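You operate a simulated robot arm through the tools that you are given. There is no shell and no other tool.

You are at the controls of a simulated two-armed robot. One attempt, no reset.

TASK
Grease the steel strip of the press and close the purple tub.
Fine: use the brush and the purple tub's grease, and put the brush back in its pot; slide plate in first, out again after. Set down upright: grease brush. Where these are worked on the way, their far stop is far enough and under half their travel is too little: slide plate. A coat counts when it lies all over at full strength: go over it till it gets no stronger.

It is judged by the outcome, as a careful person would: the job done as asked, and still so three seconds after it is handed in. It fails if anything else is knocked over, pushed out of place, dropped, spilled or broken.

THE ROBOT
Two 7-joint arms with two-finger grippers on one trunk that stands fixed in place. Base frame: the origin is at the foot of the trunk, x ahead of it, y to its left, z up. Lengths are in cm, angles in rad, forces in N, time in s.
The left shoulder is at [6, 17.9, 122.3], the right one opposite. With the tool pointing down near the work surface each hand reaches from about 10 to 64 cm from the base axis, measured 20 degrees to its own side. Payload 1.96 kg a hand.
The tool frame of a hand sits at the grasp point between the pads (the TCP): z along the fingers, y along the line on which they close. The tips reach 2 cm beyond it. The gripper opens to 7.2 cm. The gripper's body begins 3.8 cm behind the TCP.
Orientation is told as [roll, pitch, yaw] about the base's x, y, z axes, in that order, counted from this pose: with the fingers straight down and closing along the base's y, the tool's x points along the base's -x, its y along +y and its z along -z.

THE INTERFACE
- The arms move only by the tool drive_tool. It takes "left_steps", "right_steps" or both (then of equal length, played together; a hand with none holds still); each is one flat list of numbers, 7 for each row, row after row: the shift along the base's x, y, z in units of 300 mm (1.0 is 300 mm), then the turn, a rotation vector about the base's x, y, z in units of 120 degrees (1.0 is 120 degrees), then the finger opening in cm, from 0 to 7.2. In form: [x, y, z, ax, ay, az, fingers, x, y, z, ax, ay, az, fingers, ...]. A call has 1 to 20 rows; each row is the pose to reach, as a shift and turn from the pose commanded when the call began. A call with a number of a shift or a turn outside -1 to 1 is refused whole. Each row takes 0.2 s and may step no farther than 5 cm and 0.15 rad from the row before; otherwise, or with a gripper value out of range, the whole call is refused. A pose out of reach is approached as far as the arm can. The call stops where the force on the tool passes 50 N (or 10 N more than at its start, if that is more) or the arm is blocked; 0.2 s more then pass. The fingers move at their own pace (about 15.3 cm/s each) and stop on an object; they squeeze with about 23 N. The grip force told is the motor's: it shows also when the fingers shut on nothing. Time passes only in rows, and 0.2 s behind the last, so rows that repeat a pose let the fingers close. The reply holds the time, the measured pose of the TCP, the force on the tool along the base axes, the opening and the grip force, in the units named above and with some noise, with the torque about the TCP (base axes, N m) and any sound that the robot's microphone picked up.
- Cameras (640 x 400 px; columns grow to the right, rows downward): "scene" is now at [1.96, -1.58, 175.91]; the picture's right is [-0.16, -0.99, 0.00], its down [-0.83, 0.13, -0.54] and it looks along [0.53, -0.09, -0.84] (base axes); focal length 354 px, centre (320, 200). "left" rides on the left gripper at [7.1, -1.9, -8.2] in its tool frame; the picture's right is [0.26, 0.97, 0.00], its down [-0.67, 0.18, -0.72] and it looks along [-0.69, 0.19, 0.70] (tool axes); focal length 280 px, centre (320, 200). "right" rides on the right gripper at [7.1, 1.9, -8.2] in its tool frame; the picture's right is [-0.26, 0.97, 0.00], its down [-0.67, -0.18, -0.72] and it looks along [-0.69, -0.19, 0.70] (tool axes); focal length 280 px, centre (320, 200). There is no depth. A picture from a camera that has moved, and an enlarged one, comes with that camera's place and axes in the base frame and with its lens. The place of the scene camera against the robot may be out by one fixed shift of up to 1.8 cm in any direction.
- camera(camera): a new picture of that camera. The clock stands still meanwhile.
- raise_lower(by): slides the trunk up (or, below 0, down) by that many cm; the arms and the scene camera ride with it, the base frame stays. It gives what a move gives, with no picture.
- turn_head(pan, tilt): turns the head with the scene camera to pan (to the left, within 1.501 rad either way) and tilt (down, from -0.506 to 1.204), counted from straight ahead of the robot. It gives what a move gives.
- close_up(camera, box): a new picture of the part [left, top, right, bottom] of that camera's present view, enlarged. The clock stands still meanwhile.
- close_job(): hands the job in; it is judged then, once.

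Places have to be worked out from the pictures, the camera data and where the tool is seen. Open the grippers and draw the arms clear of the work before you hand the job in, unless the task says otherwise.

The tools are called after "Call:" by a JSON object that holds its "name" and its "arguments". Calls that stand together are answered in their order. drive_tool: Moves the arms, as the interface text tells. Its arguments: {"type":"object","properties":{"left_steps":{"type":"array","items":{"type":"number"}},"right_steps":{"type":"array","items":{"type":"number"}}},"required":[]} The other tools are called the same way: raise_lower (by) slides the trunk up or down; turn_head (pan, tilt) turns the head that bears the scene camera; camera (camera) takes a picture; close_up (camera, box) takes an enlarged picture of a part of a camera's view; close_job () hands the job in.

At the start:

```text
time_s: 0.0
left_eef_pos: [38.39, 11.96, 124.33]
left_orientation: [-0.001, 0.0, 0.0]
left_force: [0.1, 0.2, 0.6]
left_ft_torque: [0.01, -0.02, -0.04]
left_grip_width: 7.2
left_grasp_force: 0.1
right_eef_pos: [39.17, -21.6, 125.11]
right_orientation: [-0.002, -0.006, 0.0]
right_force: [-0.2, 1.5, -0.1]
right_ft_torque: [-0.02, -0.01, -0.03]
right_grip_width: 7.16
right_grasp_force: 0.0
trunk travel left (down, up): [-86.8, 12.2]
head pan, tilt: [-0.161, 1.004]
```

scene: 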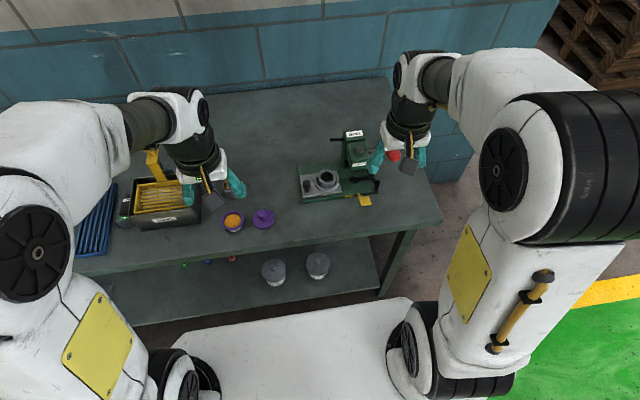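
right: 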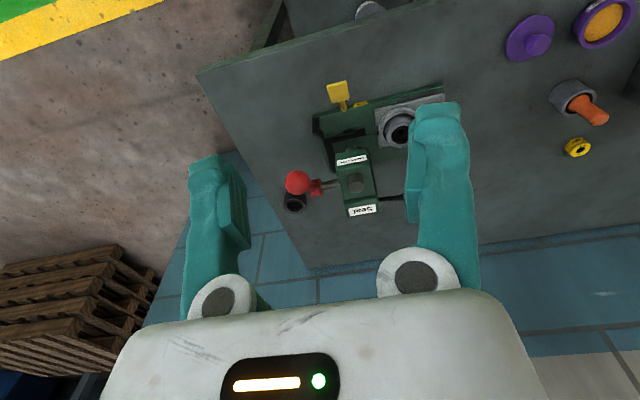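
left: 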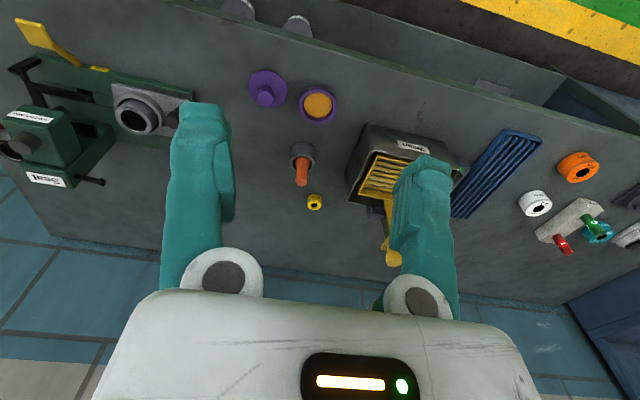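

I start by looking closer at the work from all the cameras before moving anything.

Call:
{"name": "close_up", "arguments": {"camera": "scene", "box": [280, 110, 440, 210]}}

Call:
{"name": "close_up", "arguments": {"camera": "right", "box": [260, 60, 480, 220]}}

Call:
{"name": "close_up", "arguments": {"camera": "left", "box": [0, 10, 360, 220]}}

Call:
{"name": "close_up", "arguments": {"camera": "scene", "box": [80, 120, 300, 260]}}

```text
4.00 times, centred on (360, 160) of scene
camera zoom: at [1.96, -1.58, 175.91], right [-0.16, -0.99, 0.0], down [-0.83, 0.13, -0.54], along [0.53, -0.09, -0.84], focal length 1416 px, centre (160, 360)
```

zoom: 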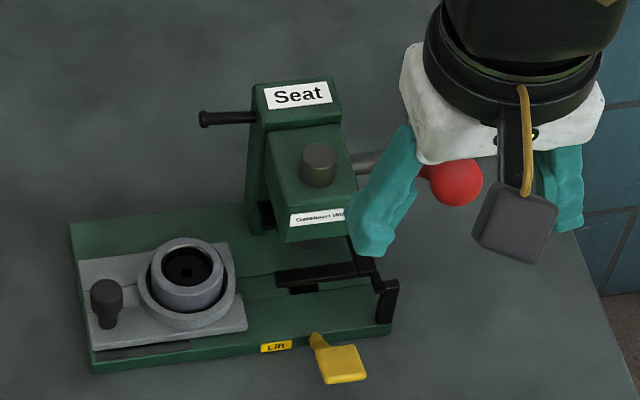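

```text
2.50 times, centred on (370, 140) of right
camera zoom: at [32.21, -19.63, 133.24], right [0.26, 0.97, 0.0], down [0.67, -0.18, 0.72], along [0.69, -0.19, -0.69], focal length 701 px, centre (195, 350)
```

zoom: 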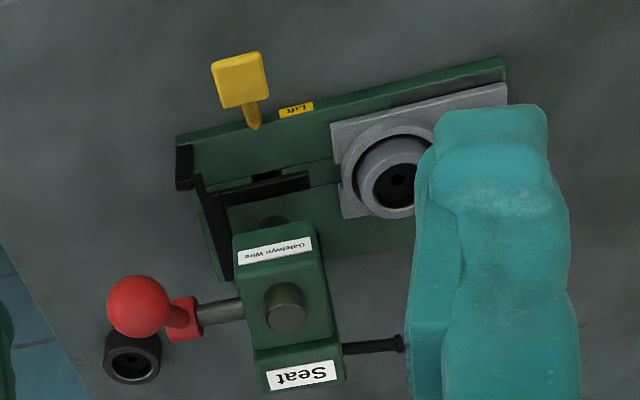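

```text
1.78 times, centred on (180, 115) of left
camera zoom: at [31.28, 10.02, 132.24], right [-0.26, 0.97, 0.0], down [0.67, 0.18, 0.72], along [0.69, 0.19, -0.7], focal length 498 px, centre (569, 351)
```

zoom: 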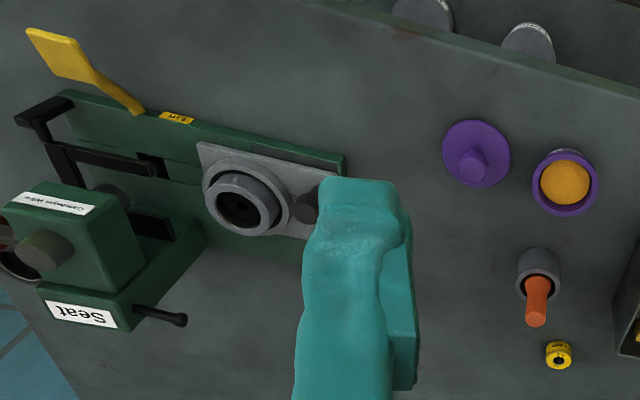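

```text
2.86 times, centred on (190, 190) of scene
camera zoom: at [1.96, -1.58, 175.91], right [-0.16, -0.99, 0.0], down [-0.83, 0.13, -0.54], along [0.53, -0.09, -0.84], focal length 1012 px, centre (691, 229)
```

zoom: 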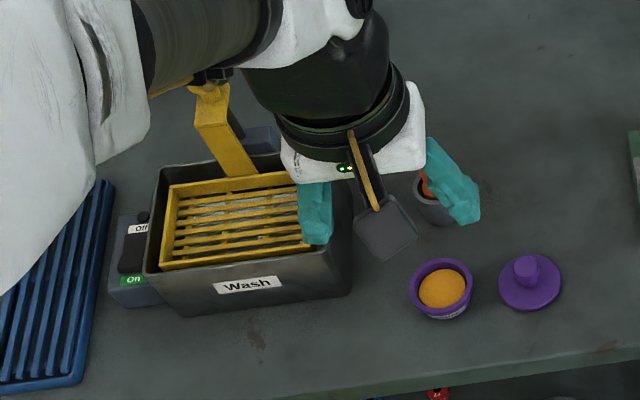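

The press stands right of middle, the tub, its lid, the brush pot and the wash box to the left. I draw both hands back 14 cm so the wrist and scene cameras get a clear, shifted view for triangulation.

Call:
{"name": "drive_tool", "arguments": {"left_steps": [-0.15, 0, 0, 0, 0, 0, 7.2, -0.3, 0, 0, 0, 0, 0, 7.2, -0.47, 0, 0, 0, 0, 0, 7.2], "right_steps": [-0.15, 0, 0, 0, 0, 0, 7.2, -0.3, 0, 0, 0, 0, 0, 7.2, -0.47, 0, 0, 0, 0, 0, 7.2]}}

Call:
{"name": "camera", "arguments": {"camera": "scene"}}

Call:
{"name": "camera", "arguments": {"camera": "left"}}

Call:
{"name": "camera", "arguments": {"camera": "right"}}

```text
refused: row 3 steps farther than a row can; nothing moved
```

```text
taken
camera scene: at [1.96, -1.58, 175.91], right [-0.16, -0.99, 0.0], down [-0.83, 0.13, -0.54], along [0.53, -0.09, -0.84], focal length 354 px, centre (320, 200)
```

scene: 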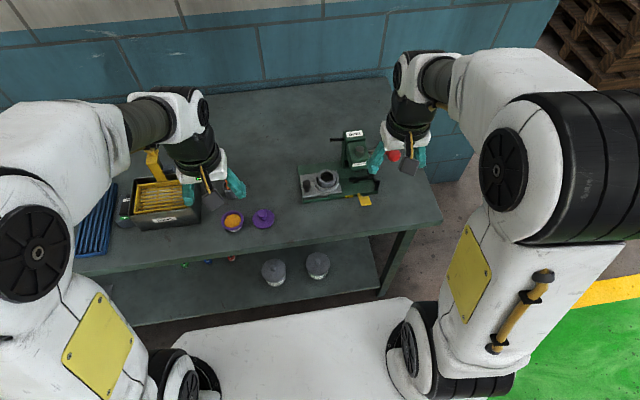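

```text
taken
camera left: at [31.28, 10.02, 132.24], right [-0.26, 0.97, 0.0], down [0.67, 0.18, 0.72], along [0.69, 0.19, -0.7], focal length 280 px, centre (320, 200)
```

left: 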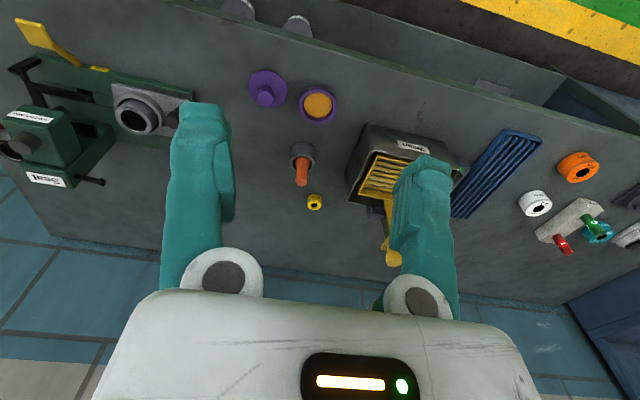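

```text
taken
camera right: at [32.21, -19.63, 133.24], right [0.26, 0.97, 0.0], down [0.67, -0.18, 0.72], along [0.69, -0.19, -0.69], focal length 280 px, centre (320, 200)
```

right: 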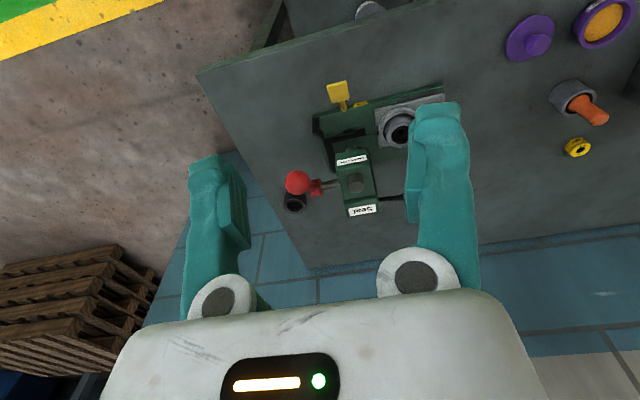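

The last row was a hair too long; I repeat with steps of 0.15.

Call:
{"name": "drive_tool", "arguments": {"left_steps": [-0.15, 0, 0, 0, 0, 0, 7.2, -0.3, 0, 0, 0, 0, 0, 7.2, -0.45, 0, 0, 0, 0, 0, 7.2], "right_steps": [-0.15, 0, 0, 0, 0, 0, 7.2, -0.3, 0, 0, 0, 0, 0, 7.2, -0.45, 0, 0, 0, 0, 0, 7.2]}}

Call:
{"name": "camera", "arguments": {"camera": "scene"}}

Call:
{"name": "camera", "arguments": {"camera": "left"}}

Call:
{"name": "camera", "arguments": {"camera": "right"}}

```text
time_s: 0.8
left_eef_pos: [26.59, 11.67, 123.33]
left_orientation: [0.0, 0.001, 0.001]
left_force: [0.4, 0.1, 0.7]
left_ft_torque: [0.0, 0.0, 0.02]
left_grip_width: 7.22
left_grasp_force: 0.1
left hand out of reach, approached as far as the arm can: row 3
right_eef_pos: [27.88, -21.77, 124.26]
right_orientation: [-0.002, 0.0, 0.0]
right_force: [0.6, 0.2, 0.2]
right_ft_torque: [0.02, -0.02, -0.02]
right_grip_width: 7.18
right_grasp_force: 0.0
right hand out of reach, approached as far as the arm can: row 3
trunk travel left (down, up): [-86.8, 12.2]
head pan, tilt: [-0.161, 1.004]
```

```text
taken
camera scene: at [2.05, -1.54, 175.9], right [-0.16, -0.99, 0.0], down [-0.83, 0.13, -0.54], along [0.53, -0.09, -0.84], focal length 354 px, centre (320, 200)
```

scene: 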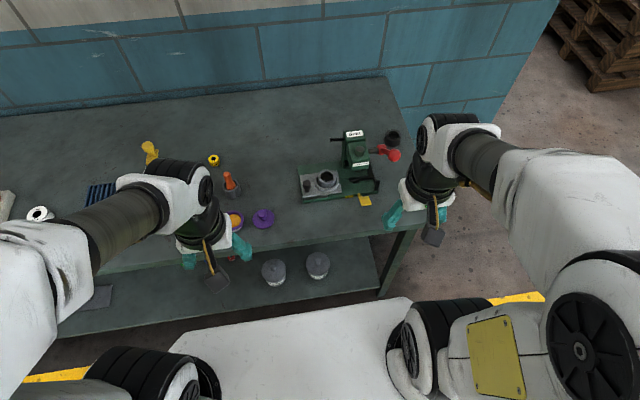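

```text
taken
camera left: at [19.59, 9.74, 131.35], right [-0.26, 0.97, 0.0], down [0.68, 0.18, 0.71], along [0.69, 0.19, -0.7], focal length 280 px, centre (320, 200)
```

left: 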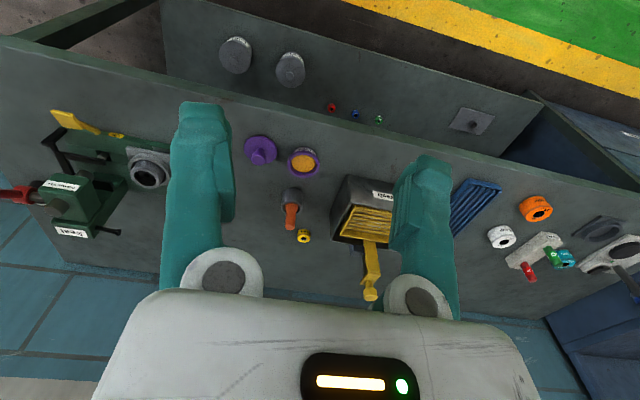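

```text
taken
camera right: at [20.97, -19.75, 132.34], right [0.26, 0.97, 0.0], down [0.67, -0.18, 0.72], along [0.69, -0.19, -0.7], focal length 280 px, centre (320, 200)
```

right: 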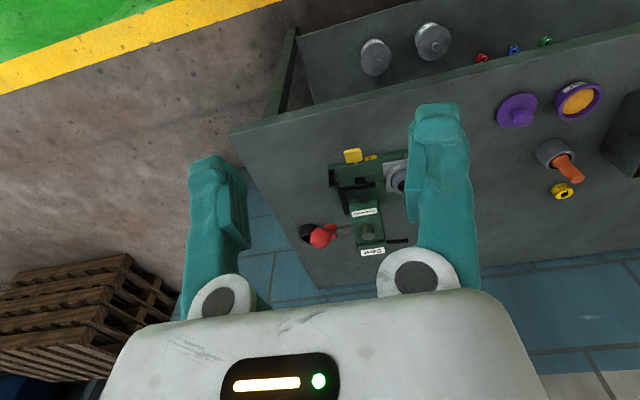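

Two left-wrist views put the tub top at about (53, 15.6, 88), so the table is near z≈83. I lower the trunk 18 cm (hands are still in front of the table) for closer views.

Call:
{"name": "raise_lower", "arguments": {"by": -18}}

Call:
{"name": "camera", "arguments": {"camera": "scene"}}

Call:
{"name": "camera", "arguments": {"camera": "left"}}

Call:
{"name": "camera", "arguments": {"camera": "right"}}

```text
time_s: 2.8
left_eef_pos: [26.69, 11.57, 105.31]
left_orientation: [-0.001, 0.0, 0.001]
left_force: [-0.1, -0.1, 0.5]
left_ft_torque: [0.0, -0.01, -0.03]
left_grip_width: 7.23
left_grasp_force: 0.1
right_eef_pos: [27.82, -21.7, 106.31]
right_orientation: [-0.001, 0.0, 0.0]
right_force: [0.6, -0.1, -0.3]
right_ft_torque: [-0.02, -0.01, -0.01]
right_grip_width: 7.21
right_grasp_force: 0.0
trunk travel left (down, up): [-68.8, 30.2]
head pan, tilt: [-0.161, 1.004]
```

```text
taken
camera scene: at [1.93, -1.58, 157.91], right [-0.16, -0.99, 0.0], down [-0.83, 0.13, -0.54], along [0.53, -0.09, -0.84], focal length 354 px, centre (320, 200)
```

scene: 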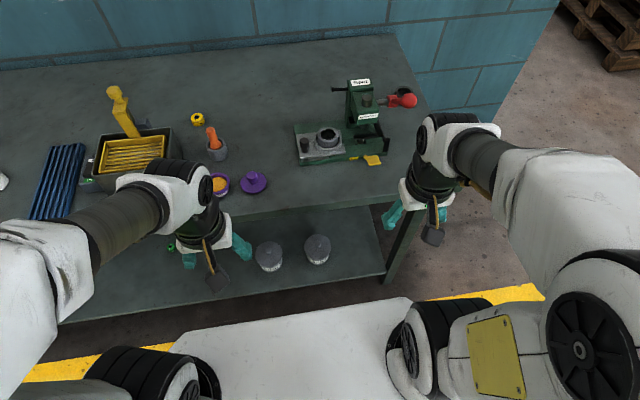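

```text
taken
camera left: at [19.56, 9.72, 113.38], right [-0.26, 0.97, 0.0], down [0.67, 0.18, 0.71], along [0.69, 0.19, -0.7], focal length 280 px, centre (320, 200)
```

left: 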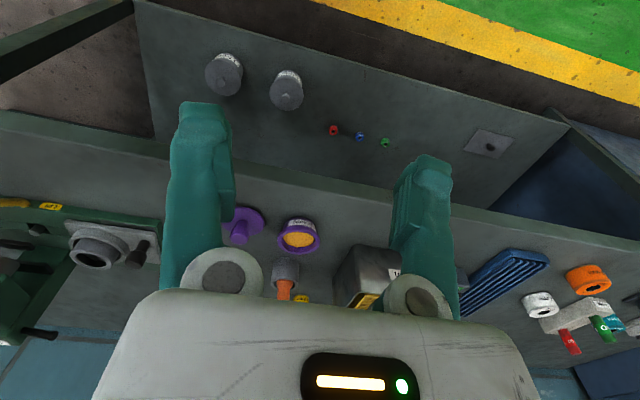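

```text
taken
camera right: at [20.93, -19.77, 114.37], right [0.26, 0.97, 0.0], down [0.67, -0.18, 0.72], along [0.69, -0.19, -0.7], focal length 280 px, centre (320, 200)
```

right: 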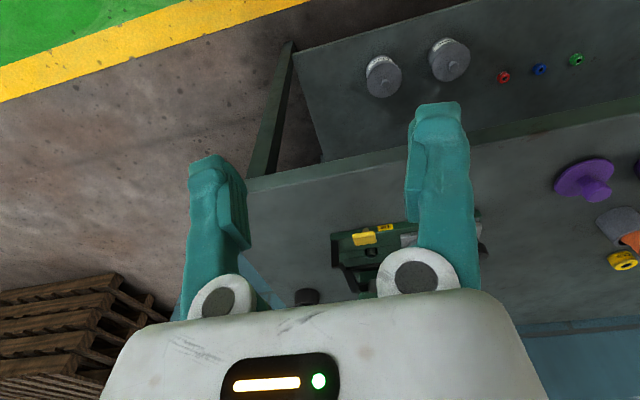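

Zoom on the press, the tub with lid, and the pot.

Call:
{"name": "close_up", "arguments": {"camera": "scene", "box": [280, 70, 424, 175]}}

Call:
{"name": "close_up", "arguments": {"camera": "scene", "box": [180, 100, 310, 215]}}

Call:
{"name": "close_up", "arguments": {"camera": "left", "box": [0, 190, 350, 370]}}

```text
3.81 times, centred on (352, 122) of scene
camera zoom: at [1.93, -1.58, 157.91], right [-0.16, -0.99, 0.0], down [-0.83, 0.13, -0.54], along [0.53, -0.09, -0.84], focal length 1349 px, centre (198, 495)
```

zoom: 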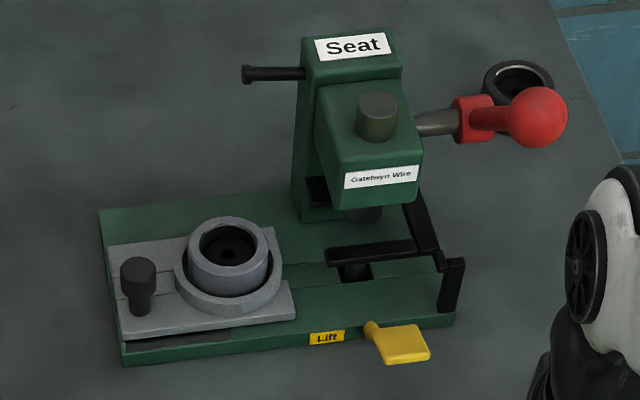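

```text
3.48 times, centred on (245, 158) of scene
camera zoom: at [1.93, -1.58, 157.91], right [-0.16, -0.99, 0.0], down [-0.83, 0.13, -0.54], along [0.53, -0.09, -0.84], focal length 1232 px, centre (581, 348)
```

zoom: 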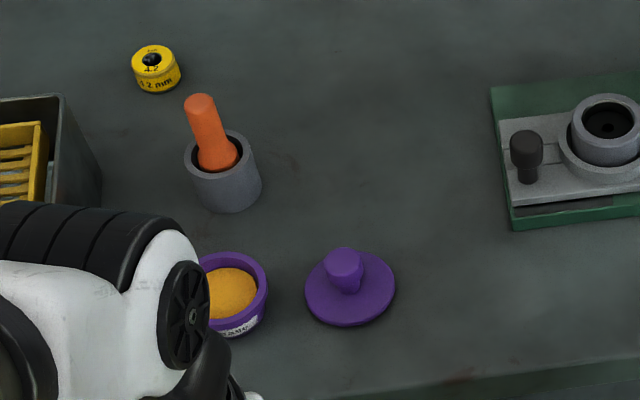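

```text
1.83 times, centred on (175, 280) of left
camera zoom: at [19.56, 9.72, 113.38], right [-0.26, 0.97, 0.0], down [0.67, 0.18, 0.71], along [0.69, 0.19, -0.7], focal length 513 px, centre (585, 54)
```

zoom: 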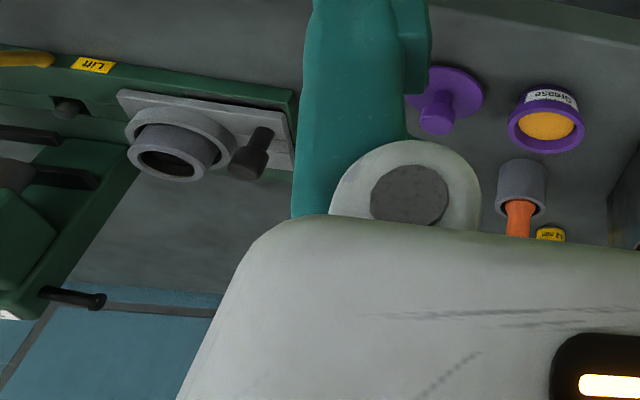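

I raise both hands to about z=113 (press top is near 101) and move forward for close stereo views.

Call:
{"name": "drive_tool", "arguments": {"left_steps": [0, 0, 0.13, 0, 0, 0, 7.2, 0, 0, 0.26, 0, 0, 0, 7.2, 0.15, 0, 0.26, 0, 0, 0, 7.2, 0.3, 0, 0.26, 0, 0, 0, 7.2, 0.44, 0, 0.26, 0, 0, 0, 7.2], "right_steps": [0, 0, 0.13, 0, 0, 0, 7.2, 0, 0, 0.26, 0, 0, 0, 7.2, 0.15, 0, 0.26, 0, 0, 0, 7.2, 0.3, 0, 0.26, 0, 0, 0, 7.2, 0.4, 0, 0.26, 0, 0, 0, 7.2]}}

Call:
{"name": "camera", "arguments": {"camera": "left"}}

Call:
{"name": "camera", "arguments": {"camera": "right"}}

Call:
{"name": "camera", "arguments": {"camera": "scene"}}

```text
time_s: 4.0
left_eef_pos: [37.65, 11.61, 107.24]
left_orientation: [-0.002, -0.004, 0.001]
left_force: [0.0, 0.1, -0.4]
left_ft_torque: [0.01, -0.02, 0.01]
left_grip_width: 7.22
left_grasp_force: 0.0
left hand out of reach, approached as far as the arm can: row 1, 2, 3, 4, 5
right_eef_pos: [38.38, -21.98, 107.59]
right_orientation: [-0.003, -0.011, 0.001]
right_force: [1.0, -1.0, 0.3]
right_ft_torque: [0.0, -0.01, 0.03]
right_grip_width: 7.21
right_grasp_force: 0.0
right hand out of reach, approached as far as the arm can: row 1, 2, 3, 4, 5
trunk travel left (down, up): [-68.8, 30.2]
head pan, tilt: [-0.161, 1.004]
```

```text
taken
camera left: at [30.64, 9.82, 115.41], right [-0.26, 0.97, 0.0], down [0.67, 0.18, 0.72], along [0.69, 0.19, -0.7], focal length 280 px, centre (320, 200)
```

left: 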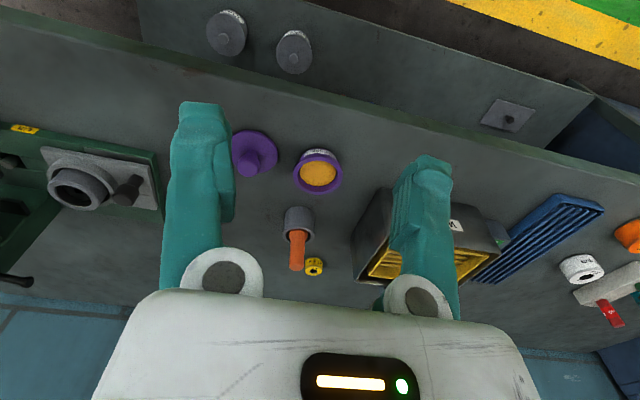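

```text
taken
camera right: at [31.34, -19.89, 115.53], right [0.26, 0.97, 0.0], down [0.67, -0.18, 0.72], along [0.7, -0.19, -0.69], focal length 280 px, centre (320, 200)
```

right: 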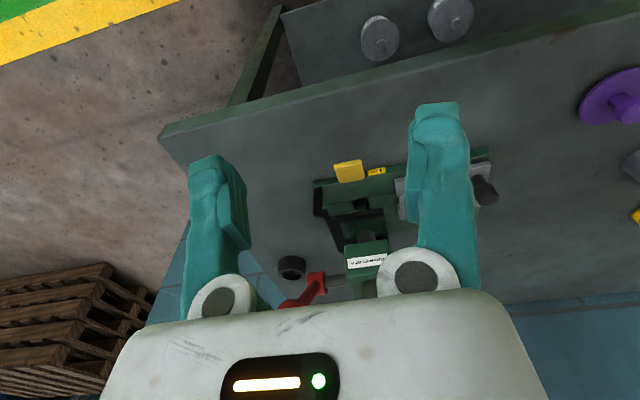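

```text
taken
camera scene: at [2.03, -1.56, 157.9], right [-0.16, -0.99, 0.0], down [-0.83, 0.13, -0.54], along [0.53, -0.09, -0.84], focal length 354 px, centre (320, 200)
```

scene: 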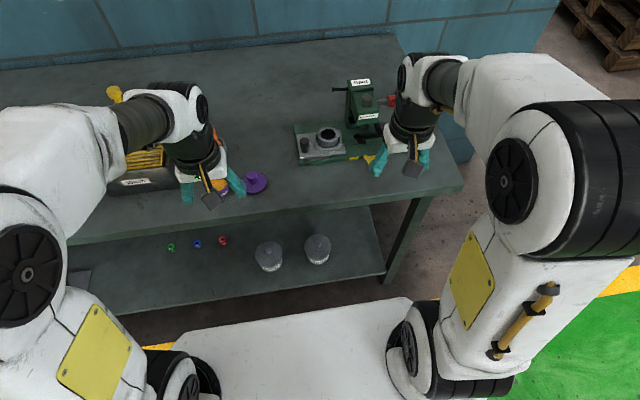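

The arms cannot rise above about 107 at this trunk height, good to know. I shift the left hand 10 cm right and 6 down for a stereo pair, which also tells me how the commanded pose is counted.

Call:
{"name": "drive_tool", "arguments": {"left_steps": [0, -0.16, -0.1, 0, 0, 0, 7.2, 0, -0.3, -0.2, 0, 0, 0, 7.2]}}

Call:
{"name": "camera", "arguments": {"camera": "left"}}

```text
refused: row 1 steps farther than a row can; nothing moved
```

```text
taken
camera left: at [30.64, 9.82, 115.41], right [-0.26, 0.97, 0.0], down [0.67, 0.18, 0.72], along [0.69, 0.19, -0.7], focal length 280 px, centre (320, 200)
```

left: 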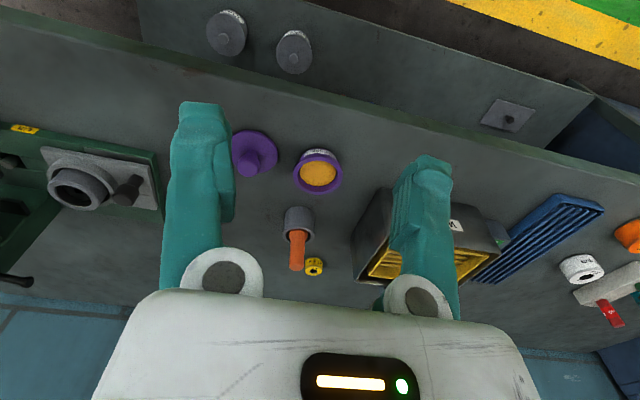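

Steps must stay under 5 cm in total length; I split the move into three rows.

Call:
{"name": "drive_tool", "arguments": {"left_steps": [0, -0.1, -0.07, 0, 0, 0, 7.2, 0, -0.2, -0.14, 0, 0, 0, 7.2, 0, -0.3, -0.2, 0, 0, 0, 7.2]}}

Call:
{"name": "camera", "arguments": {"camera": "left"}}

```text
time_s: 4.8
left_eef_pos: [37.87, 2.6, 101.14]
left_orientation: [0.0, 0.001, 0.002]
left_force: [0.7, -0.3, 0.1]
left_ft_torque: [0.0, 0.01, 0.02]
left_grip_width: 7.2
left_grasp_force: 0.0
right_eef_pos: [38.39, -21.98, 107.44]
right_orientation: [0.0, -0.012, 0.001]
right_force: [-0.6, -0.5, -0.3]
right_ft_torque: [0.03, 0.03, -0.01]
right_grip_width: 7.18
right_grasp_force: 0.0
trunk travel left (down, up): [-68.8, 30.2]
head pan, tilt: [-0.161, 1.004]
```

```text
taken
camera left: at [30.91, 0.75, 109.31], right [-0.26, 0.96, 0.0], down [0.68, 0.18, 0.71], along [0.69, 0.19, -0.7], focal length 280 px, centre (320, 200)
```

left: 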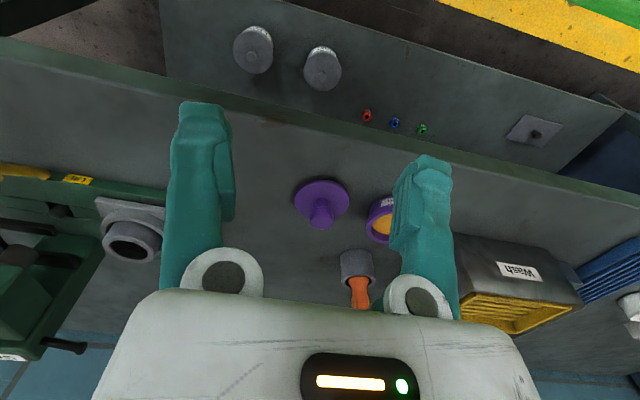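

Commanded pose follows the clamped one. The lid lies around (53.7, 7.2), table around z≈84–86; I will find the table height by gently touching a bare spot near (50, 0) with closed fingers.

Call:
{"name": "drive_tool", "arguments": {"left_steps": [0.13, -0.03, 0, 0, 0, 0, 3, 0.26, -0.06, 0, 0, 0, 0, 0, 0.4, -0.09, 0, 0, 0, 0, 0, 0.4, -0.09, -0.15, 0, 0, 0, 0, 0.4, -0.09, -0.3, 0, 0, 0, 0, 0.4, -0.09, -0.35, 0, 0, 0, 0, 0.4, -0.09, -0.37, 0, 0, 0, 0, 0.4, -0.09, -0.38, 0, 0, 0, 0]}}

Call:
{"name": "camera", "arguments": {"camera": "left"}}

Call:
{"name": "camera", "arguments": {"camera": "scene"}}

```text
time_s: 6.6
left_eef_pos: [49.86, -0.08, 89.78]
left_orientation: [-0.001, 0.0, 0.0]
left_force: [0.2, 0.1, -0.3]
left_ft_torque: [-0.03, 0.0, 0.03]
left_grip_width: 0.02
left_grasp_force: 22.7
left hand out of reach, approached as far as the arm can: row 3
right_eef_pos: [38.27, -21.88, 107.61]
right_orientation: [0.0, -0.01, 0.0]
right_force: [-0.2, 0.2, -0.9]
right_ft_torque: [0.02, 0.0, 0.02]
right_grip_width: 7.2
right_grasp_force: 0.0
trunk travel left (down, up): [-68.8, 30.2]
head pan, tilt: [-0.161, 1.004]
```

```text
taken
camera left: at [42.88, -1.93, 97.94], right [-0.26, 0.97, 0.0], down [0.67, 0.18, 0.71], along [0.69, 0.19, -0.7], focal length 280 px, centre (320, 200)
```

left: 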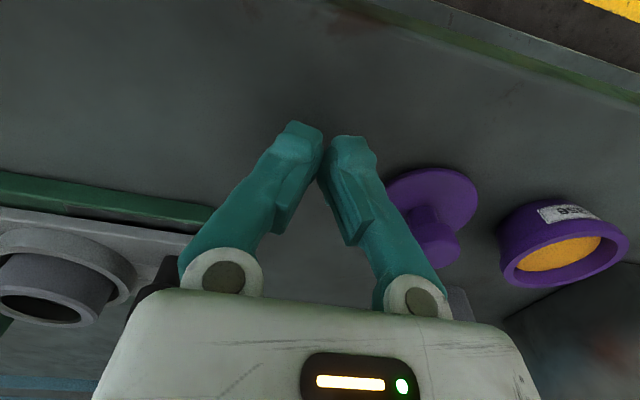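

```text
taken
camera scene: at [1.93, -1.58, 157.91], right [-0.16, -0.99, 0.0], down [-0.83, 0.13, -0.54], along [0.53, -0.09, -0.84], focal length 354 px, centre (320, 200)
```

scene: 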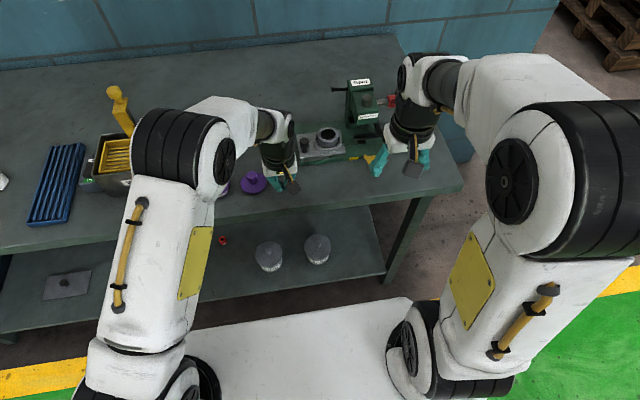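

No contact yet at tip z≈87.8. I creep down 2 mm a row.

Call:
{"name": "drive_tool", "arguments": {"left_steps": [0, 0, -0.02, 0, 0, 0, 0, 0, 0, -0.04, 0, 0, 0, 0, 0, 0, -0.055, 0, 0, 0, 0, 0, 0, -0.062, 0, 0, 0, 0, 0, 0, -0.069, 0, 0, 0, 0, 0, 0, -0.076, 0, 0, 0, 0, 0, 0, -0.083, 0, 0, 0, 0, 0, 0, -0.09, 0, 0, 0, 0, 0, 0, -0.097, 0, 0, 0, 0, 0, 0, -0.104, 0, 0, 0, 0]}}

```text
time_s: 8.5
left_eef_pos: [49.91, -0.16, 87.68]
left_orientation: [-0.005, -0.015, 0.0]
left_force: [-12.5, 4.6, 26.1]
left_ft_torque: [0.11, 0.28, 0.02]
left_grip_width: 0.0
left_grasp_force: 29.8
right_eef_pos: [37.83, -21.86, 107.76]
right_orientation: [-0.003, -0.016, 0.0]
right_force: [-1.1, 0.2, 0.5]
right_ft_torque: [0.01, -0.02, -0.02]
right_grip_width: 7.23
right_grasp_force: 0.1
trunk travel left (down, up): [-68.8, 30.2]
head pan, tilt: [-0.161, 1.004]
stopped in row 9 (left hand): the force on the tool passed its limit at 54 N (the readings are from after the stop); the commanded pose is now the measured one
```

Contact at TCP z≈87.7, so the table top is at about z=85.7. I lift the left hand and take it back to the left, and bring the right hand to a viewing place in front of the press.

Call:
{"name": "drive_tool", "arguments": {"left_steps": [0, 0, 0.15, 0, 0, 0, 0, 0, 0, 0.3, 0, 0, 0, 0, -0.1, 0, 0.42, 0, 0, 0, 7.2, -0.25, 0, 0.45, 0, 0, 0, 7.2, -0.4, 0.1, 0.45, 0, 0, 0, 7.2, -0.4, 0.25, 0.45, 0, 0, 0, 7.2, -0.4, 0.4, 0.45, 0, 0, 0, 7.2, -0.4, 0.5, 0.45, 0, 0, 0, 7.2], "right_steps": [0, 0, 0, 0, 0, 0, 7.2, 0, 0, 0, 0, 0, 0, 7.2, 0, 0, 0, 0, 0, 0, 7.2, 0, 0, 0, 0, 0, 0, 7.2, 0, 0, -0.1, 0, 0, 0, 7.2, 0, 0.12, -0.2, 0, 0, 0, 7.2, 0, 0.24, -0.3, 0, 0, 0, 7.2, 0, 0.35, -0.35, 0, 0, 0, 7.2]}}

Call:
{"name": "camera", "arguments": {"camera": "right"}}

Call:
{"name": "camera", "arguments": {"camera": "left"}}

Call:
{"name": "camera", "arguments": {"camera": "scene"}}

```text
refused: row 5 steps farther than a row can; nothing moved
```

```text
taken
camera right: at [30.78, -19.82, 115.7], right [0.26, 0.97, 0.0], down [0.66, -0.18, 0.73], along [0.7, -0.19, -0.69], focal length 280 px, centre (320, 200)
```

right: 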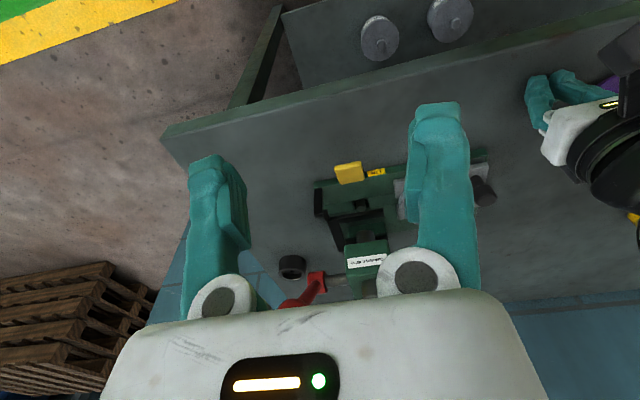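

```text
taken
camera left: at [42.71, -1.95, 95.7], right [-0.26, 0.96, -0.01], down [0.66, 0.19, 0.72], along [0.7, 0.18, -0.69], focal length 280 px, centre (320, 200)
```

left: 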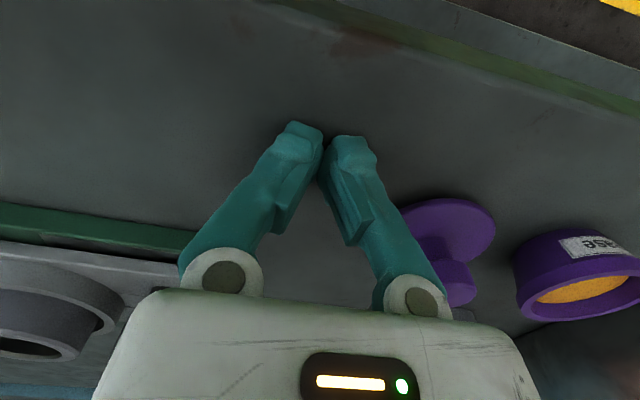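

```text
taken
camera scene: at [1.3, -1.45, 157.91], right [-0.16, -0.99, 0.0], down [-0.83, 0.13, -0.54], along [0.53, -0.09, -0.84], focal length 354 px, centre (320, 200)
```

scene: 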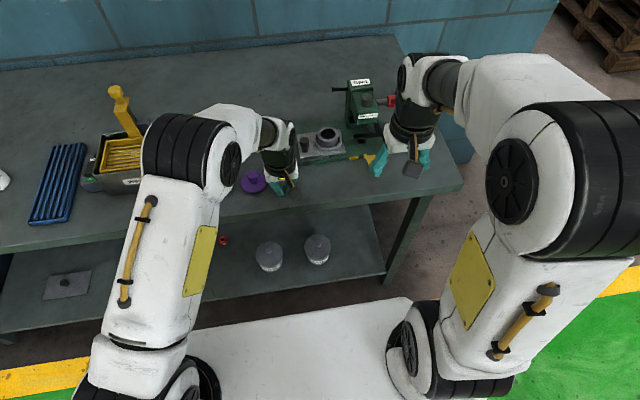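

Refused for one step length; I spread the rows more finely.

Call:
{"name": "drive_tool", "arguments": {"left_steps": [0, 0, 0.15, 0, 0, 0, 0, 0, 0, 0.3, 0, 0, 0, 0, -0.08, 0, 0.4, 0, 0, 0, 7.2, -0.2, 0, 0.45, 0, 0, 0, 7.2, -0.32, 0.08, 0.45, 0, 0, 0, 7.2, -0.4, 0.2, 0.45, 0, 0, 0, 7.2, -0.4, 0.33, 0.45, 0, 0, 0, 7.2, -0.4, 0.46, 0.45, 0, 0, 0, 7.2], "right_steps": [0, 0, 0, 0, 0, 0, 7.2, 0, 0, 0, 0, 0, 0, 7.2, 0, 0, 0, 0, 0, 0, 7.2, 0, 0, 0, 0, 0, 0, 7.2, 0, 0, -0.1, 0, 0, 0, 7.2, 0, 0.1, -0.2, 0, 0, 0, 7.2, 0, 0.22, -0.28, 0, 0, 0, 7.2, 0, 0.35, -0.35, 0, 0, 0, 7.2]}}

Call:
{"name": "camera", "arguments": {"camera": "right"}}

Call:
{"name": "camera", "arguments": {"camera": "left"}}

Call:
{"name": "camera", "arguments": {"camera": "scene"}}

```text
time_s: 10.3
left_eef_pos: [38.25, 13.82, 100.76]
left_orientation: [-0.006, -0.009, 0.0]
left_force: [-0.1, 0.4, -0.8]
left_ft_torque: [-0.05, 0.0, 0.01]
left_grip_width: 7.2
left_grasp_force: 0.2
right_eef_pos: [38.33, -11.37, 96.84]
right_orientation: [-0.005, -0.011, -0.002]
right_force: [-0.8, 0.1, -0.8]
right_ft_torque: [0.0, -0.02, -0.06]
right_grip_width: 7.2
right_grasp_force: 0.0
trunk travel left (down, up): [-68.8, 30.2]
head pan, tilt: [-0.161, 1.004]
```

```text
taken
camera right: at [31.37, -9.44, 104.95], right [0.26, 0.96, 0.0], down [0.67, -0.18, 0.72], along [0.7, -0.19, -0.69], focal length 280 px, centre (320, 200)
```

right: 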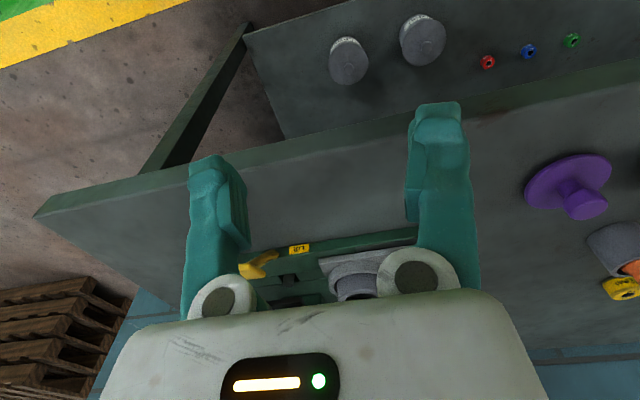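

```text
taken
camera left: at [31.07, 12.0, 108.72], right [-0.26, 0.97, -0.01], down [0.67, 0.19, 0.72], along [0.7, 0.18, -0.69], focal length 280 px, centre (320, 200)
```

left: 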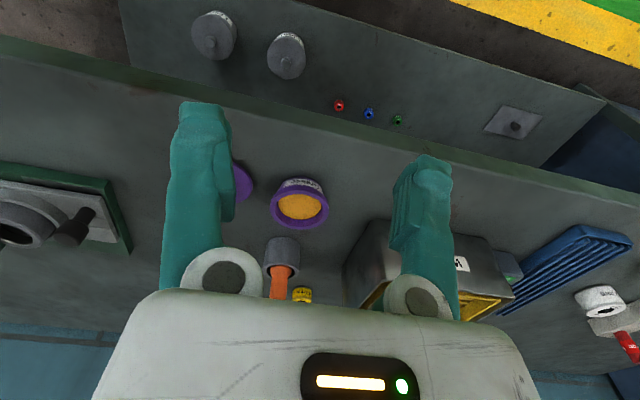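

```text
taken
camera scene: at [2.04, -1.34, 157.91], right [-0.16, -0.99, 0.0], down [-0.83, 0.13, -0.54], along [0.53, -0.09, -0.84], focal length 354 px, centre (320, 200)
```

scene: 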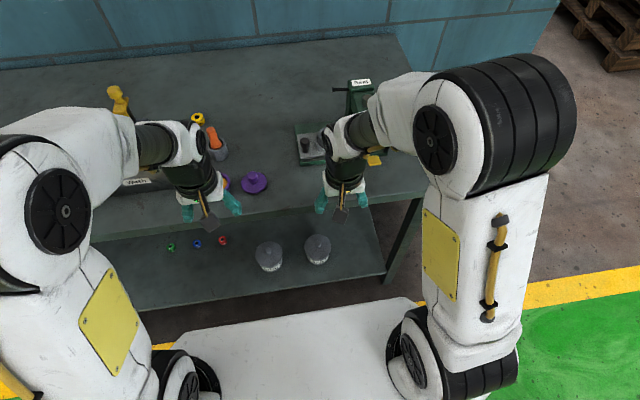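

The view I want is with the hand closer over the press. I move the right hand off to the right and bring the left hand to about (49, -6, 101) to look between the fingers at the plate and knob.

Call:
{"name": "drive_tool", "arguments": {"right_steps": [0, -0.15, 0, 0, 0, 0, 7.2, 0, -0.3, 0, 0, 0, 0, 7.2, 0, -0.45, 0, 0, 0, 0, 7.2, 0, -0.55, 0, 0, 0, 0, 7.2, 0, -0.55, 0, 0, 0, 0, 7.2, 0, -0.55, 0, 0, 0, 0, 7.2, 0, -0.55, 0, 0, 0, 0, 7.2, 0, -0.55, 0, 0, 0, 0, 7.2], "left_steps": [0, 0, 0, 0, 0, 0, 7.2, 0, -0.15, 0, 0, 0, 0, 7.2, 0, -0.3, 0, 0, 0, 0, 7.2, 0, -0.45, 0, 0, 0, 0, 7.2, 0, -0.6, 0, 0, 0, 0, 7.2, 0.12, -0.66, 0, 0, 0, 0, 7.2, 0.25, -0.66, 0, 0, 0, 0, 7.2, 0.36, -0.66, 0, 0, 0, 0, 7.2]}}

Call:
{"name": "camera", "arguments": {"camera": "left"}}

Call:
{"name": "camera", "arguments": {"camera": "right"}}

Call:
{"name": "camera", "arguments": {"camera": "scene"}}

```text
time_s: 12.1
left_eef_pos: [44.67, -6.19, 101.01]
left_orientation: [-0.004, -0.009, -0.001]
left_force: [-0.4, 1.0, -0.6]
left_ft_torque: [-0.02, 0.02, 0.0]
left_grip_width: 7.21
left_grasp_force: 0.1
left hand out of reach, approached as far as the arm can: row 7, 8
right_eef_pos: [38.22, -27.95, 97.12]
right_orientation: [-0.002, -0.012, -0.001]
right_force: [-0.4, 0.2, -0.4]
right_ft_torque: [-0.04, -0.02, -0.01]
right_grip_width: 7.19
right_grasp_force: 0.0
trunk travel left (down, up): [-68.8, 30.2]
head pan, tilt: [-0.161, 1.004]
```

```text
taken
camera left: at [37.5, -8.03, 109.04], right [-0.26, 0.96, -0.01], down [0.67, 0.19, 0.72], along [0.7, 0.19, -0.69], focal length 280 px, centre (320, 200)
```

left: 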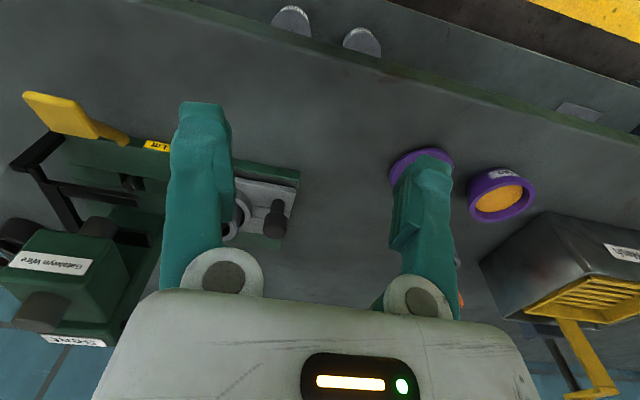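

```text
taken
camera right: at [31.16, -26.06, 105.08], right [0.26, 0.97, 0.0], down [0.67, -0.18, 0.72], along [0.7, -0.19, -0.69], focal length 280 px, centre (320, 200)
```

right: 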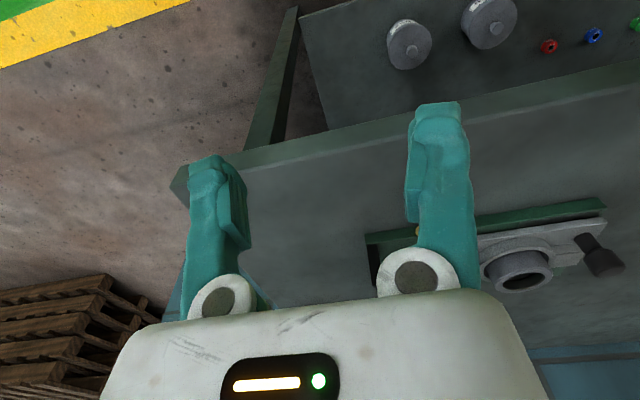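

```text
taken
camera scene: at [1.86, -1.59, 157.91], right [-0.16, -0.99, 0.0], down [-0.83, 0.13, -0.54], along [0.53, -0.09, -0.84], focal length 354 px, centre (320, 200)
```

scene: 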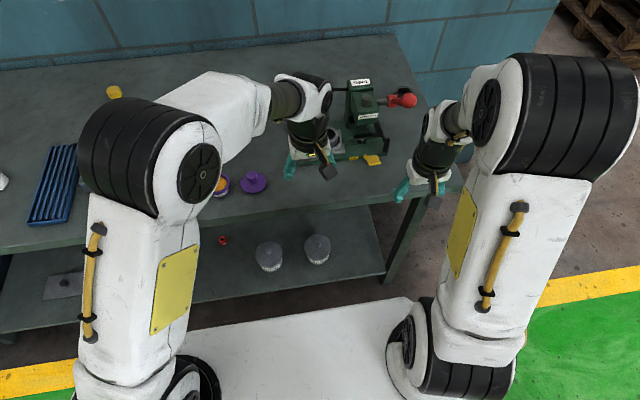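

At this trunk height the forward reach is short because the wrist sits well above the shoulder. I raise the trunk 9 cm for more reach, then test the reach of both hands.

Call:
{"name": "raise_lower", "arguments": {"by": 9}}

Call:
{"name": "drive_tool", "arguments": {"left_steps": [0.1, 0, 0, 0, 0, 0, 7.2, 0.2, 0, 0, 0, 0, 0, 7.2]}}

Call:
{"name": "camera", "arguments": {"camera": "left"}}

Call:
{"name": "camera", "arguments": {"camera": "scene"}}

```text
time_s: 13.4
left_eef_pos: [44.7, -6.2, 109.95]
left_orientation: [-0.003, -0.008, 0.0]
left_force: [0.0, -0.5, -0.1]
left_ft_torque: [-0.02, 0.02, 0.01]
left_grip_width: 7.19
left_grasp_force: 0.2
right_eef_pos: [38.33, -28.05, 106.04]
right_orientation: [-0.001, -0.011, 0.0]
right_force: [0.2, 0.1, -0.1]
right_ft_torque: [0.01, 0.0, -0.01]
right_grip_width: 7.2
right_grasp_force: 0.1
trunk travel left (down, up): [-77.8, 21.2]
head pan, tilt: [-0.161, 1.004]
```

```text
time_s: 14.0
left_eef_pos: [44.61, -6.19, 109.92]
left_orientation: [-0.003, -0.009, 0.0]
left_force: [-0.2, -0.3, -0.6]
left_ft_torque: [0.01, -0.03, 0.03]
left_grip_width: 7.22
left_grasp_force: 0.1
left hand out of reach, approached as far as the arm can: row 1, 2
right_eef_pos: [38.26, -28.04, 106.01]
right_orientation: [-0.002, -0.011, 0.001]
right_force: [0.4, -0.5, 0.7]
right_ft_torque: [0.04, 0.01, 0.02]
right_grip_width: 7.21
right_grasp_force: 0.1
trunk travel left (down, up): [-77.8, 21.2]
head pan, tilt: [-0.161, 1.004]
```

```text
taken
camera left: at [37.56, -8.02, 118.01], right [-0.26, 0.96, -0.01], down [0.67, 0.19, 0.72], along [0.7, 0.19, -0.69], focal length 280 px, centre (320, 200)
```

left: 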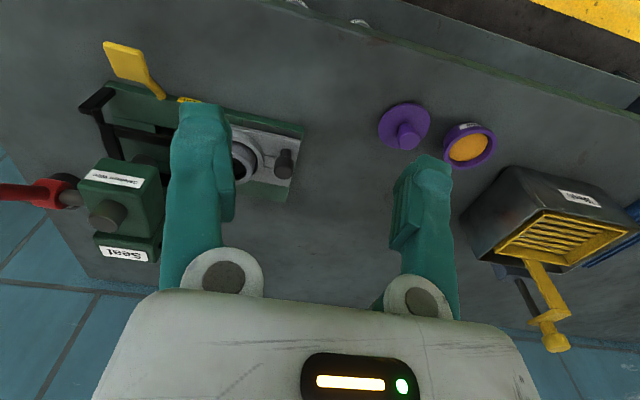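

```text
taken
camera scene: at [1.98, -1.59, 166.9], right [-0.16, -0.99, 0.0], down [-0.83, 0.13, -0.54], along [0.53, -0.09, -0.84], focal length 354 px, centre (320, 200)
```

scene: 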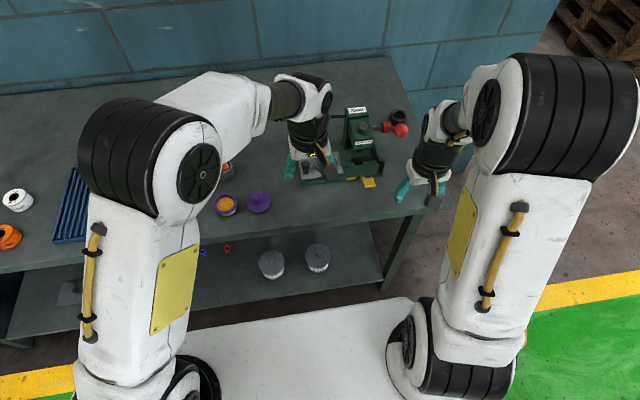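

Now I move lower and forward with the left hand to z≈99, well above the plate knob (≈91.5), to look closely and test reach.

Call:
{"name": "drive_tool", "arguments": {"left_steps": [0, 0.03, -0.15, 0, 0, 0, 7.2, 0, 0.06, -0.3, 0, 0, 0, 7.2, 0.06, 0.06, -0.36, 0, 0, 0, 7.2, 0.15, 0.06, -0.36, 0, 0, 0, 7.2, 0.25, 0.06, -0.36, 0, 0, 0, 7.2, 0.35, 0.06, -0.36, 0, 0, 0, 7.2]}}

Call:
{"name": "camera", "arguments": {"camera": "left"}}

```text
time_s: 15.4
left_eef_pos: [54.14, -4.37, 99.38]
left_orientation: [-0.003, -0.008, 0.0]
left_force: [-0.7, 0.0, -1.1]
left_ft_torque: [0.0, 0.02, 0.01]
left_grip_width: 7.21
left_grasp_force: 0.0
left hand out of reach, approached as far as the arm can: row 6
right_eef_pos: [38.43, -28.01, 105.96]
right_orientation: [-0.002, -0.01, 0.0]
right_force: [0.1, -0.3, -0.5]
right_ft_torque: [0.02, -0.02, -0.01]
right_grip_width: 7.2
right_grasp_force: 0.2
trunk travel left (down, up): [-77.8, 21.2]
head pan, tilt: [-0.161, 1.004]
```

```text
taken
camera left: at [46.97, -6.31, 107.38], right [-0.26, 0.96, 0.0], down [0.67, 0.19, 0.72], along [0.7, 0.19, -0.69], focal length 280 px, centre (320, 200)
```

left: 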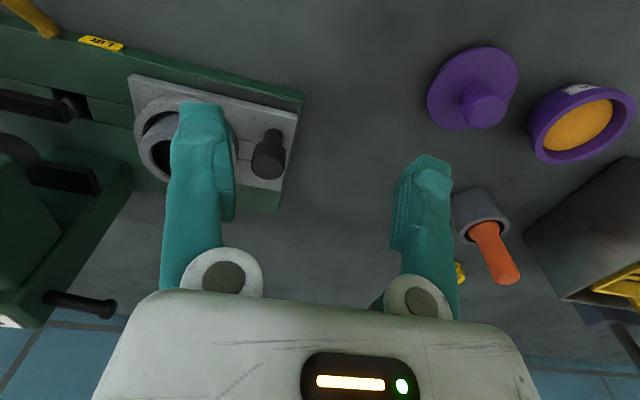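

Clear view: the plate with knob at its left end, a dark-grey strip under it along the front of the base. I zoom in.

Call:
{"name": "close_up", "arguments": {"camera": "left", "box": [100, 50, 320, 220]}}

Call:
{"name": "close_up", "arguments": {"camera": "left", "box": [420, 30, 640, 300]}}

Call:
{"name": "close_up", "arguments": {"camera": "left", "box": [0, 0, 200, 220]}}

```text
2.35 times, centred on (210, 135) of left
camera zoom: at [46.97, -6.31, 107.38], right [-0.26, 0.96, 0.0], down [0.67, 0.19, 0.72], along [0.7, 0.19, -0.69], focal length 660 px, centre (579, 353)
```

zoom: 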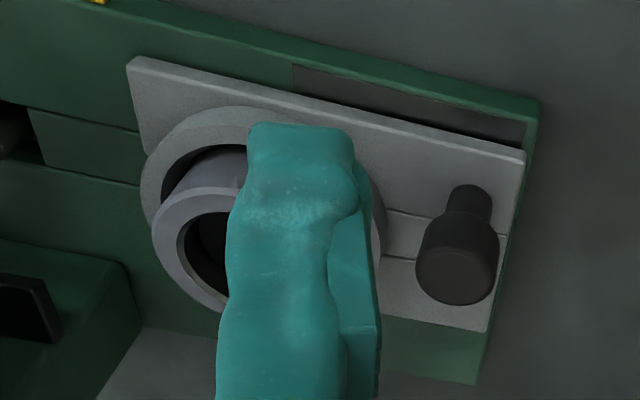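

```text
1.48 times, centred on (530, 165) of left
camera zoom: at [46.97, -6.31, 107.38], right [-0.26, 0.96, 0.0], down [0.67, 0.19, 0.72], along [0.7, 0.19, -0.69], focal length 415 px, centre (9, 252)
```

zoom: 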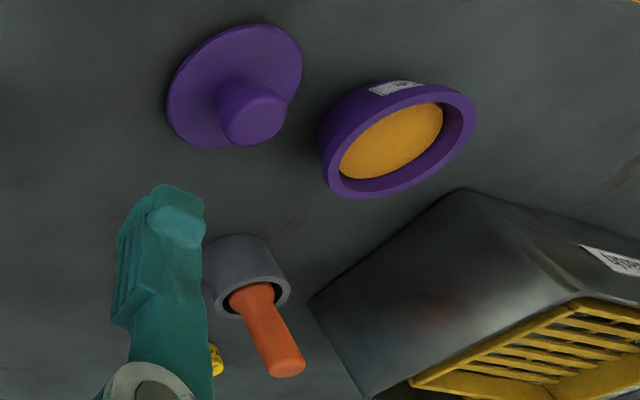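

```text
1.82 times, centred on (100, 110) of left
camera zoom: at [46.97, -6.31, 107.38], right [-0.26, 0.96, 0.0], down [0.67, 0.19, 0.72], along [0.7, 0.19, -0.69], focal length 510 px, centre (720, 364)
```

zoom: 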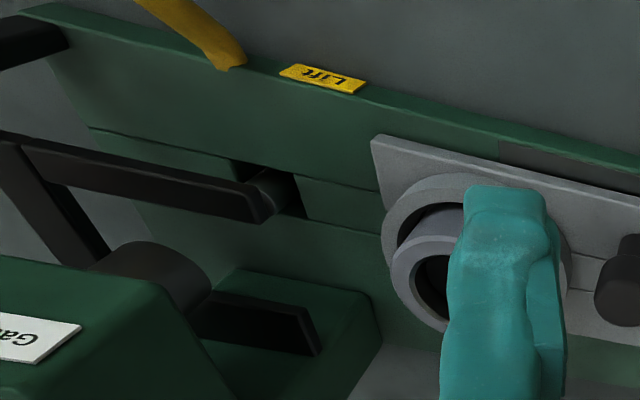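

Working it out: table 85.7; tub rim (52.6, 15.4, 89); lid (53.2, 7.3) with its knob top ≈89.3; pot (63.5, 15, rim 90), brush handle upright with its top ≈95.3; plate knob (60.3, -6.6, top ≈91.4), plate top ≈87.5. I withdraw the left hand, then bring the right hand round with closed fingers, tilted forward 0.33 rad for reach.

Call:
{"name": "drive_tool", "arguments": {"left_steps": [-0.13, 0, 0, 0, 0, 0, 7.2, -0.26, 0, 0.02, 0, 0, 0, 7.2, -0.4, 0.03, 0.04, 0, 0, 0, 7.2, -0.46, 0.16, 0.04, 0, 0, 0, 7.2, -0.46, 0.3, 0.04, 0, 0, 0, 7.2, -0.46, 0.44, 0.04, 0, 0, 0, 7.2, -0.46, 0.58, 0.04, 0, 0, 0, 7.2, -0.46, 0.72, 0.04, 0, 0, 0, 7.2]}}

Call:
{"name": "drive_tool", "arguments": {"right_steps": [0, 0.14, -0.03, 0, 0, 0, 3, 0, 0.28, -0.06, 0, 0, 0, 0, 0, 0.42, -0.09, 0, 0, 0, 0, 0, 0.56, -0.12, 0, 0, 0, 0, 0, 0.7, -0.12, 0, 0, 0, 0, 0, 0.8, -0.12, 0, -0.055, 0, 0, 0.1, 0.82, -0.12, 0, -0.11, 0, 0, 0.22, 0.82, -0.12, 0, -0.16, 0, 0, 0.36, 0.82, -0.12, 0, -0.16, 0, 0]}}

Call:
{"name": "camera", "arguments": {"camera": "right"}}

Call:
{"name": "camera", "arguments": {"camera": "scene"}}

```text
time_s: 17.2
left_eef_pos: [40.04, 17.14, 100.32]
left_orientation: [-0.002, -0.01, -0.001]
left_force: [0.1, 0.5, -0.4]
left_ft_torque: [0.0, 0.03, 0.01]
left_grip_width: 7.2
left_grasp_force: 0.0
right_eef_pos: [38.23, -27.93, 106.03]
right_orientation: [-0.005, -0.01, -0.003]
right_force: [1.0, 0.0, -0.2]
right_ft_torque: [-0.01, 0.03, 0.0]
right_grip_width: 7.2
right_grasp_force: 0.1
trunk travel left (down, up): [-77.8, 21.2]
head pan, tilt: [-0.161, 1.004]
```

```text
time_s: 19.2
left_eef_pos: [40.3, 17.05, 100.26]
left_orientation: [-0.005, -0.007, 0.0]
left_force: [-0.3, 0.4, 0.4]
left_ft_torque: [0.0, 0.03, 0.02]
left_grip_width: 7.18
left_grasp_force: 0.1
right_eef_pos: [49.24, -3.56, 102.53]
right_orientation: [-0.001, -0.346, 0.0]
right_force: [0.8, 0.2, -0.4]
right_ft_torque: [0.01, 0.01, 0.01]
right_grip_width: 0.0
right_grasp_force: 23.1
trunk travel left (down, up): [-77.8, 21.2]
head pan, tilt: [-0.161, 1.004]
```

```text
taken
camera right: at [39.95, -1.46, 107.62], right [0.25, 0.96, 0.09], down [0.39, -0.18, 0.9], along [0.89, -0.19, -0.42], focal length 280 px, centre (320, 200)
```

right: 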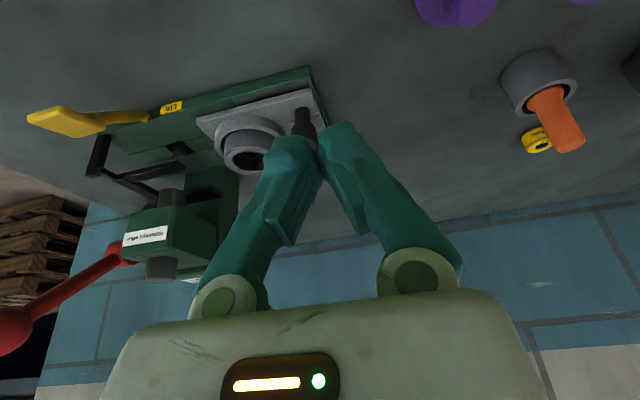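

```text
taken
camera scene: at [2.17, -1.6, 166.9], right [-0.16, -0.99, 0.0], down [-0.83, 0.13, -0.54], along [0.53, -0.09, -0.84], focal length 354 px, centre (320, 200)
```

scene: 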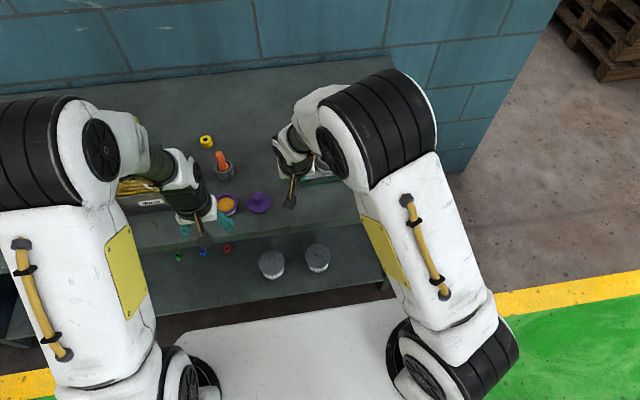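

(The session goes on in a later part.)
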